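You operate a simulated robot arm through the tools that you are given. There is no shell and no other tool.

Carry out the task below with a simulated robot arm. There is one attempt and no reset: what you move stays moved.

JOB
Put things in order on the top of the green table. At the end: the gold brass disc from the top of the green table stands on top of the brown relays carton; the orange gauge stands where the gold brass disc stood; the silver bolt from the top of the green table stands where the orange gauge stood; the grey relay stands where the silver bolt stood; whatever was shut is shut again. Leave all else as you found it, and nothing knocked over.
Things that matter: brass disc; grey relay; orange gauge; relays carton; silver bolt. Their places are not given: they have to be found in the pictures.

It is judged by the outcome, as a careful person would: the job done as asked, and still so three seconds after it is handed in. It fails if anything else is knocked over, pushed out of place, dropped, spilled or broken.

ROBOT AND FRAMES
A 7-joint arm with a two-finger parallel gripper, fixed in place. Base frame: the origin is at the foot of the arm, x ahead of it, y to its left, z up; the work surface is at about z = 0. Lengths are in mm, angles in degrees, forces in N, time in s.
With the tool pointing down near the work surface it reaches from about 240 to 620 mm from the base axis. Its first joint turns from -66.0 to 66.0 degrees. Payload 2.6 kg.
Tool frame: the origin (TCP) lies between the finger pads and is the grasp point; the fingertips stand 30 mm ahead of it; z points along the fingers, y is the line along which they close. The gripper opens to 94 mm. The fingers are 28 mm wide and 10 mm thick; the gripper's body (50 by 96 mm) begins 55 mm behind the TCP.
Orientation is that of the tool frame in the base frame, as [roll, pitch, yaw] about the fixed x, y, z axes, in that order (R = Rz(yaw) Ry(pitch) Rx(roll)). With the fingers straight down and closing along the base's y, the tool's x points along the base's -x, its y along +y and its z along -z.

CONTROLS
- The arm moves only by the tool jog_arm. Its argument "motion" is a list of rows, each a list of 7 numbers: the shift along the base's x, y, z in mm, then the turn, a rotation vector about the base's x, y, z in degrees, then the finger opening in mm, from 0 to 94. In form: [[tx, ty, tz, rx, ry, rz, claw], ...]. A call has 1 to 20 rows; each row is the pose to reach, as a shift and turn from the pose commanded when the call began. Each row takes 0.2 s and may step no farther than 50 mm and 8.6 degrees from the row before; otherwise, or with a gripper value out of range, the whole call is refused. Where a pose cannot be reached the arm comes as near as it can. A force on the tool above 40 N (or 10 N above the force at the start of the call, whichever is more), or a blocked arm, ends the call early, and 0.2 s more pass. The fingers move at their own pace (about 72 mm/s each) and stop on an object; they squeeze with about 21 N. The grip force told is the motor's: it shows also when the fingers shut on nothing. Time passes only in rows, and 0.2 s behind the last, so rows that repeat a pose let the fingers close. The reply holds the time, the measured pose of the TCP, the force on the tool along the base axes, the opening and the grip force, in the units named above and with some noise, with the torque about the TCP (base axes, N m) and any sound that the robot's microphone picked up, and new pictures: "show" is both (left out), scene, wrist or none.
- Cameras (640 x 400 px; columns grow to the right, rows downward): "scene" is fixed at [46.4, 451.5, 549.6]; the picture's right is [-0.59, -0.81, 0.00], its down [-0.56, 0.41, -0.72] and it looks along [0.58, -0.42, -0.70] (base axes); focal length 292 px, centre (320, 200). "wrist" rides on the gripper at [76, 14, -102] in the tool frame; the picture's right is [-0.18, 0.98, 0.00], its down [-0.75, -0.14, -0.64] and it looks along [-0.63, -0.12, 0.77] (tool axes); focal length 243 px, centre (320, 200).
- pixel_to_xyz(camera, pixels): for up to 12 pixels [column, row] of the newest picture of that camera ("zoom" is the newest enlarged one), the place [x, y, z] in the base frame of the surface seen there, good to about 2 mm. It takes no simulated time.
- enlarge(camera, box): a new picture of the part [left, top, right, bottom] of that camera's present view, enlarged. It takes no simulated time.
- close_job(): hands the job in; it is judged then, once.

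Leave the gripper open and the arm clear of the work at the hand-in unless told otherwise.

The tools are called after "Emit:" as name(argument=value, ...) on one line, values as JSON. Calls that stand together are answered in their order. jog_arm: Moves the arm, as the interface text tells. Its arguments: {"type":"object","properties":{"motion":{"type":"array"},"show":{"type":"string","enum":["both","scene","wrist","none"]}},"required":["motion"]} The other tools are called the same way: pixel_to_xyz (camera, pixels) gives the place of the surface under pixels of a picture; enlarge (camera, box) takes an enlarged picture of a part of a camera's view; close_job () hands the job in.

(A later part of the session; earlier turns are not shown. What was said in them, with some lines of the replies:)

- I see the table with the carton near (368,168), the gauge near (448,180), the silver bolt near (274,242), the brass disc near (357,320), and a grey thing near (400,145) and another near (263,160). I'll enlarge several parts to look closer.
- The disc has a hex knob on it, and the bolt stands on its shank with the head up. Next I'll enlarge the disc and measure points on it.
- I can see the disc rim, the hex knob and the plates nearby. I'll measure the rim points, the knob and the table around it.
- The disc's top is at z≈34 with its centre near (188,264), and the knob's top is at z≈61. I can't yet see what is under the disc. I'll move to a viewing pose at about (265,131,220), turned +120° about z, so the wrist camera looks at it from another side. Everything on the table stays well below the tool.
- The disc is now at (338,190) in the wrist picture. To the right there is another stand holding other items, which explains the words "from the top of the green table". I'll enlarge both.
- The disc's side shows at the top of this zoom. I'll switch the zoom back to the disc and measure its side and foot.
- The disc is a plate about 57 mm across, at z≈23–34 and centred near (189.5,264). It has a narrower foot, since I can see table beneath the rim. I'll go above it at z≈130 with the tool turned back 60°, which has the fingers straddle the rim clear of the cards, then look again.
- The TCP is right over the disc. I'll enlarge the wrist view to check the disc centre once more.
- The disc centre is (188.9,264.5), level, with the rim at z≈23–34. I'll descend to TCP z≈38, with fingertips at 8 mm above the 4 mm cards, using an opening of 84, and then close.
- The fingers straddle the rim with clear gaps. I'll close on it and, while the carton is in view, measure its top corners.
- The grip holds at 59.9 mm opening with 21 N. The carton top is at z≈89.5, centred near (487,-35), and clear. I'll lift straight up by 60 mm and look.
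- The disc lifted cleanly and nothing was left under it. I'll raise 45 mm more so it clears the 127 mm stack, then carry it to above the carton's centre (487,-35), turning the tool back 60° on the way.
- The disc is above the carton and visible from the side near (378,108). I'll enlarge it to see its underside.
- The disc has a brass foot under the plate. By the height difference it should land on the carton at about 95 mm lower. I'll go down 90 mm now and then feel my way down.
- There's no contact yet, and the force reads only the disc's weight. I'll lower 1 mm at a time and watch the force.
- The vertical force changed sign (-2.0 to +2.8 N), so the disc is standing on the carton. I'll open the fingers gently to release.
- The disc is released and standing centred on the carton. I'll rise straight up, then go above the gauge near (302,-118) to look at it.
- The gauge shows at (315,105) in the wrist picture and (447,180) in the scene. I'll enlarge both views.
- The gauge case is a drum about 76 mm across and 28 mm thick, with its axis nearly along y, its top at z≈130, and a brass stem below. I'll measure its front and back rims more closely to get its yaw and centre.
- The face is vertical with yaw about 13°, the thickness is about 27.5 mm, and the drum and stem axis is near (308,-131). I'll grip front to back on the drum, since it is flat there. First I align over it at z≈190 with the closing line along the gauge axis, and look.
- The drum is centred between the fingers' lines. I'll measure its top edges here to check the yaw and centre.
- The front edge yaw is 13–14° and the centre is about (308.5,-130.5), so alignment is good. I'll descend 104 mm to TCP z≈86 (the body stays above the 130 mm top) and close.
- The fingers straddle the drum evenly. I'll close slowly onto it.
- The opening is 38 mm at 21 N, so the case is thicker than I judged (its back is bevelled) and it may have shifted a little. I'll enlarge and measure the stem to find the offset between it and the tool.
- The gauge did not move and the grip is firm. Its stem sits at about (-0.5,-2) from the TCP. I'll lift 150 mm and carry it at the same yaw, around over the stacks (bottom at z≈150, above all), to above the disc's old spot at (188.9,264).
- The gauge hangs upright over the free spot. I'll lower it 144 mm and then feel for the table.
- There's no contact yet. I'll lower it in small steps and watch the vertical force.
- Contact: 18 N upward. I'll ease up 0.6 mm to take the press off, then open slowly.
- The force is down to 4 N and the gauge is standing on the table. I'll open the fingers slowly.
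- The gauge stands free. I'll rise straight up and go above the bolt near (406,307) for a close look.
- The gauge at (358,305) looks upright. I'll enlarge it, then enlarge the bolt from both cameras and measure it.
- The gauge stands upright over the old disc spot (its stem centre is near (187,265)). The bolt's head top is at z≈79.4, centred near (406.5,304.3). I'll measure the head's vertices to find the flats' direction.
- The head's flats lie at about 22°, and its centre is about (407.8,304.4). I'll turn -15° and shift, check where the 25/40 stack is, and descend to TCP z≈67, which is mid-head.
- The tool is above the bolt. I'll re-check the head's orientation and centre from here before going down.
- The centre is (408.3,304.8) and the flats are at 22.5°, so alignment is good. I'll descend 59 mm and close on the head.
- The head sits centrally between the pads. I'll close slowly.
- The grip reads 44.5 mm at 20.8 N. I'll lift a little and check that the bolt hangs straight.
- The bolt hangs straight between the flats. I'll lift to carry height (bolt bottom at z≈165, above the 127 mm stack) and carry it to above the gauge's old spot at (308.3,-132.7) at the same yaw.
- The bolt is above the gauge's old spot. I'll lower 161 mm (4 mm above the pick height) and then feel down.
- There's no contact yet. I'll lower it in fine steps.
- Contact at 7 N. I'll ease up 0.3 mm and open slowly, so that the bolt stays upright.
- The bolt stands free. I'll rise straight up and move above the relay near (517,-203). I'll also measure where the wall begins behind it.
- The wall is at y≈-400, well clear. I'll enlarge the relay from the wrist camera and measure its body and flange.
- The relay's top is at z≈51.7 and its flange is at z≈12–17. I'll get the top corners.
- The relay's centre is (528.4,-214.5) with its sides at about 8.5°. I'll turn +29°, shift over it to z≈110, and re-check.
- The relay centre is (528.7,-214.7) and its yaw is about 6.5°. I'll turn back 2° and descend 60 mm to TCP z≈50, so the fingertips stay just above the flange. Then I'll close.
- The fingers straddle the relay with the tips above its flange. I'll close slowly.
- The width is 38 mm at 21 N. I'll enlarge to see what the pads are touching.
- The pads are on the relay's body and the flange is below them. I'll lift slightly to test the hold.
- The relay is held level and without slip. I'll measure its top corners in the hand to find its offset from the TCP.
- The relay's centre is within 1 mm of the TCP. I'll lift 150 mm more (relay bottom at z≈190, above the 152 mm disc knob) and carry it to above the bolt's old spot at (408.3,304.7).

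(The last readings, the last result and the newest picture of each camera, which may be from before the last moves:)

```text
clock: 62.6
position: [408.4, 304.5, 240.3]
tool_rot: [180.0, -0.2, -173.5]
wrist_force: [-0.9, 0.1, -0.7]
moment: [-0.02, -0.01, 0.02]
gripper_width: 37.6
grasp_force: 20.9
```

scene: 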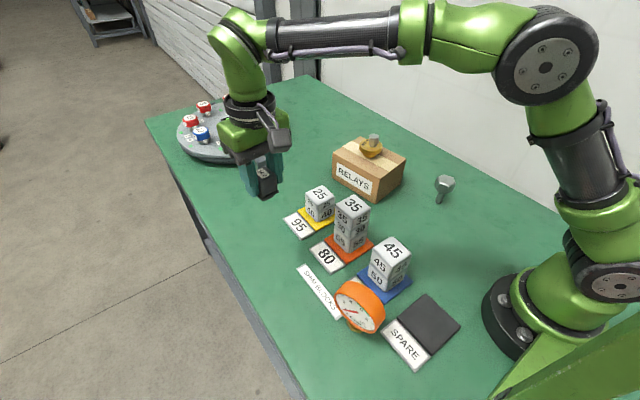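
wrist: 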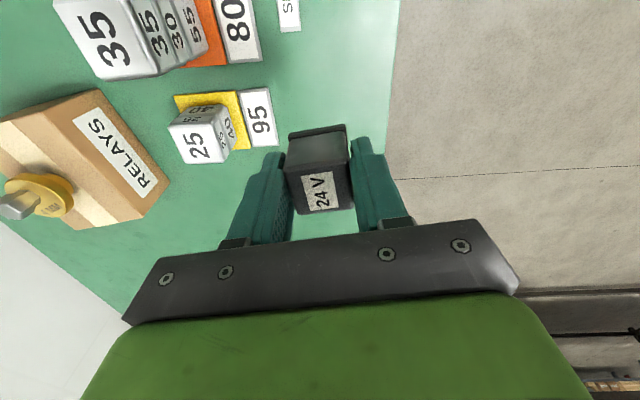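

The relay is above the bolt's old spot. I'll lower 186 mm and then feel down.

Emit:
jog_arm(motion=[[0, 0, -45, 0, 0, 0, 15], [0, 0, -90, 0, 0, 0, 15], [0, 0, -135, 0, 0, 0, 15], [0, 0, -165, 0, 0, 0, 15], [0, 0, -180, 0, 0, 0, 15], [0, 0, -187, 0, 0, 0, 15], [0, 0, -187, 0, 0, 0, 15]])

```text
clock: 64.2
position: [406.5, 303.2, 52.7]
tool_rot: [-180.0, 0.1, -173.6]
wrist_force: [0.4, 0.4, -1.1]
moment: [0.02, 0.0, -0.01]
gripper_width: 37.7
grasp_force: 21.2
```

scene: 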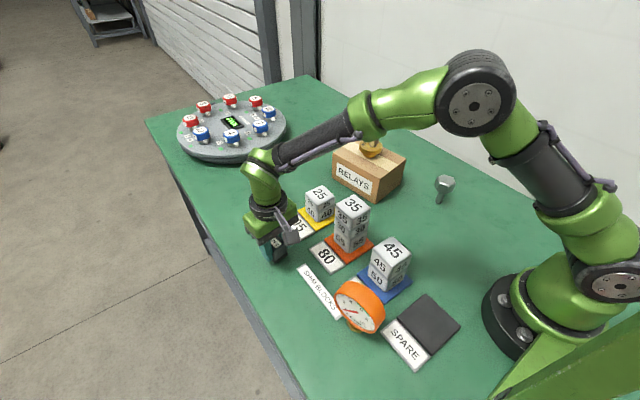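
wrist: 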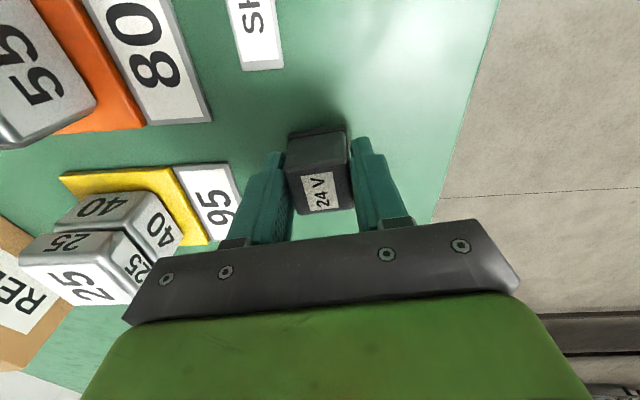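

There's no contact yet. I'll lower it in fine steps.

Emit:
jog_arm(motion=[[0, 0, -0.6, 0, 0, 0, 15], [0, 0, -1.2, 0, 0, 0, 15], [0, 0, -1.8, 0, 0, 0, 15], [0, 0, -1.8, 0, 0, 0, 15]], show="none")

```text
clock: 65.2
position: [408.3, 304.3, 51.0]
tool_rot: [179.9, 0.0, -173.5]
wrist_force: [-0.5, 0.2, -1.4]
moment: [-0.01, 0.03, 0.02]
gripper_width: 37.9
grasp_force: 21.2
```

Emit:
jog_arm(motion=[[0, 0, -0.4, 0, 0, 0, 15], [0, 0, -0.8, 0, 0, 0, 15], [0, 0, -0.8, 0, 0, 0, 15]], show="none")

```text
clock: 66.0
position: [409.1, 304.5, 51.1]
tool_rot: [-180.0, -0.1, -173.5]
wrist_force: [0.4, -0.1, -1.0]
moment: [0.0, -0.04, 0.02]
gripper_width: 37.6
grasp_force: 20.8
```

Emit:
jog_arm(motion=[[0, 0, -0.4, 0, 0, 0, 15], [0, 0, -0.7, 0, 0, 0, 15], [0, 0, -0.7, 0, 0, 0, 15]], show="none")

```text
clock: 66.8
position: [409.8, 304.4, 51.1]
tool_rot: [179.9, 0.0, -173.5]
wrist_force: [-1.1, 0.9, 4.0]
moment: [0.0, 0.04, -0.04]
gripper_width: 37.9
grasp_force: 20.9
```

The vertical force went to +4 N, so the relay is on the table. I'll open slowly.

Emit:
jog_arm(motion=[[0, 0, 0, 0, 0, 0, 38], [0, 0, 0, 0, 0, 0, 40], [0, 0, 0, 0, 0, 0, 44], [0, 0, 0, 0, 0, 0, 54], [0, 0, 0, 0, 0, 0, 66], [0, 0, 0, 0, 0, 0, 66]])

```text
clock: 68.2
position: [410.3, 305.5, 51.1]
tool_rot: [-180.0, 0.0, -173.5]
wrist_force: [-1.2, -0.6, -0.5]
moment: [0.02, -0.02, -0.03]
gripper_width: 66.5
grasp_force: 0.0
```

scene: 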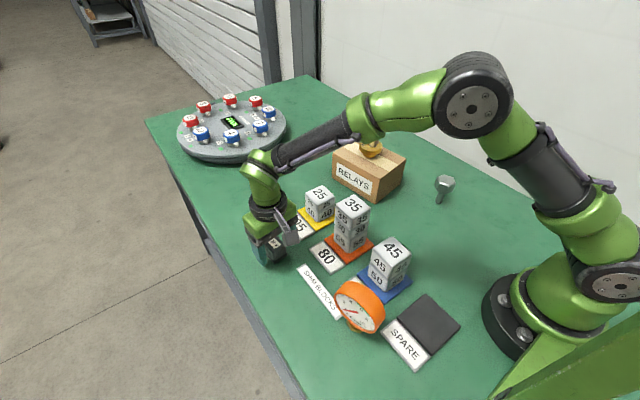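
wrist: 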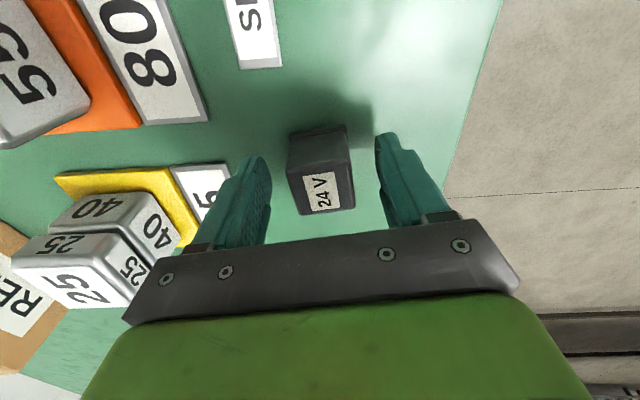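

The relay is released. I'll rise straight up and retreat to about the starting pose, clear of everything, then check all the items.

Emit:
jog_arm(motion=[[0, 0, 20, 0, 0, 0, 66], [0, 0, 60, 0, 0, 0, 80], [0, 0, 105, 0, 0, 0, 94], [0, 0, 150, 0, 0, 0, 94], [0, 0, 195, 0, 0, 0, 94], [0, 0, 240, 0, 0, 0, 94], [0, -40, 245, 0, 0, 0, 94], [0, -85, 245, 0, 0, 0, 94], [0, -130, 245, 0, 0, 0, 94], [0, -175, 245, 0, 0, 0, 94], [0, -220, 245, 0, 0, -3, 94], [0, -255, 245, 0, 0, -6.5, 94], [-3, -267, 245, 0, 0, -6.5, 94], [-3, -267, 245, 0, 0, -6.5, 94]])

Emit:
enlarge(camera="scene", box=[250, 200, 410, 345])

Emit:
enlarge(camera="scene", box=[320, 120, 480, 220])

Emit:
pixel_to_xyz(camera="scene", pixels=[[335, 152.5], [404.5, 158.8], [380, 177], [273, 243], [277, 259], [444, 182], [439, 200], [375, 137], [370, 152], [350, 327]])

```text
clock: 71.2
position: [407.2, 34.6, 296.2]
tool_rot: [-179.9, 0.0, 179.9]
wrist_force: [0.1, 0.6, 0.3]
moment: [-0.01, 0.01, 0.03]
gripper_width: 94.0
grasp_force: 0.0
```

scene: 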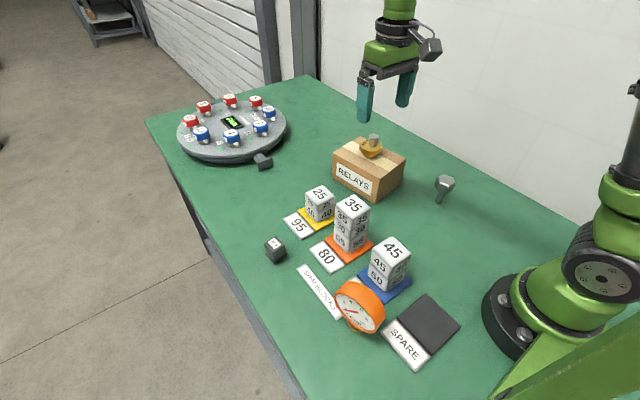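
wrist: 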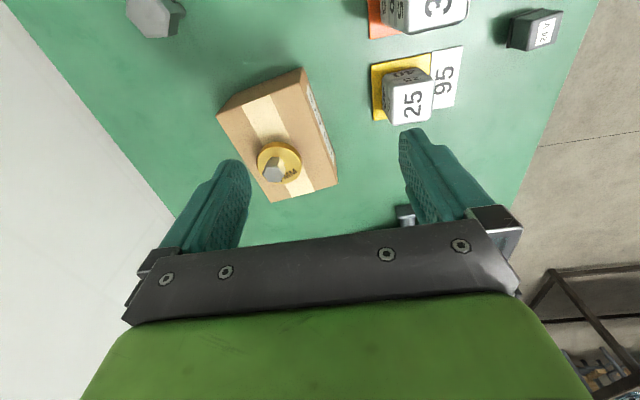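

```text
2.76 times, centred on (330, 272) of scene
```

zoom: 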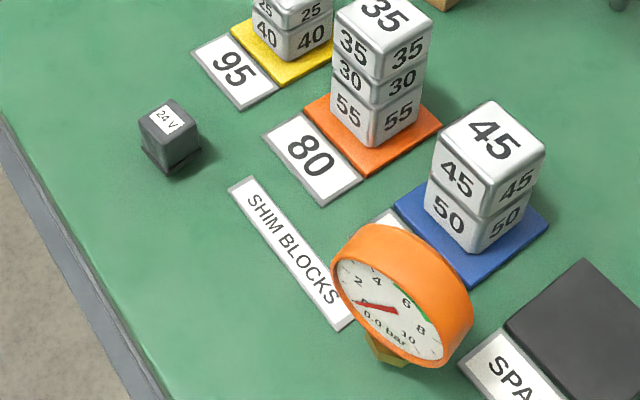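

```text
4.00 times, centred on (400, 170) of scene
```

zoom: 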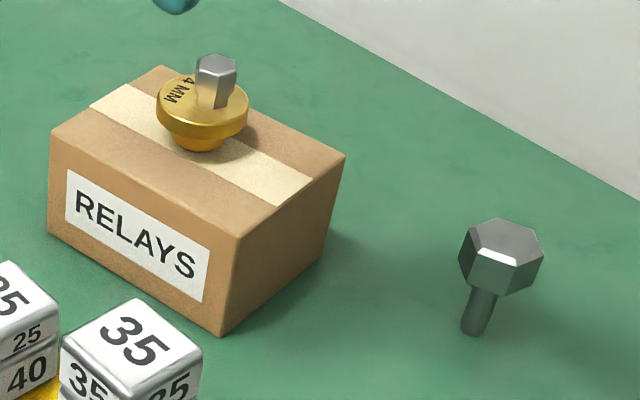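

```text
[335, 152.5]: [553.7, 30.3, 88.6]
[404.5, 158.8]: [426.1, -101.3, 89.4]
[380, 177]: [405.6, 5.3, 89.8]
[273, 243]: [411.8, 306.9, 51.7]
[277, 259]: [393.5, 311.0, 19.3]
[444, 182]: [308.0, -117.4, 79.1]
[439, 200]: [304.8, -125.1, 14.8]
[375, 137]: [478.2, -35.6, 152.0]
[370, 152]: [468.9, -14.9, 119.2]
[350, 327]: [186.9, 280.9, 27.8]
```

Everything stands upright. The disc is centred on the unmoved carton, the gauge is on the disc's old spot, and the bolt is on the gauge's old spot at about (308,-132). The relay is on the bolt's old spot at about (408,305). The stacks and cards are unchanged, the gripper is open and the arm is clear, so I'm handing in.

Emit:
close_job()

```text
The job is handed in.
```

The job is done and handed in, but I haven't had a verdict back. In the last pictures everything was upright and in place:

- **Brass disc:** it stands in the middle of the relays carton, and the carton did not move.
- **Orange gauge:** it stands where the disc stood, near (188, 265), facing the same way as before.
- **Silver bolt:** it stands on its shank where the gauge stood, near (308, -132).
- **Grey relay:** it stands where the bolt stood, near (408, 305).

Nothing had to be opened, so nothing needed shutting again. I saw no change to the block stacks, the cards or the dial plate with the numbered knobs. The gripper is open and the arm is back near its starting pose, clear of the work.
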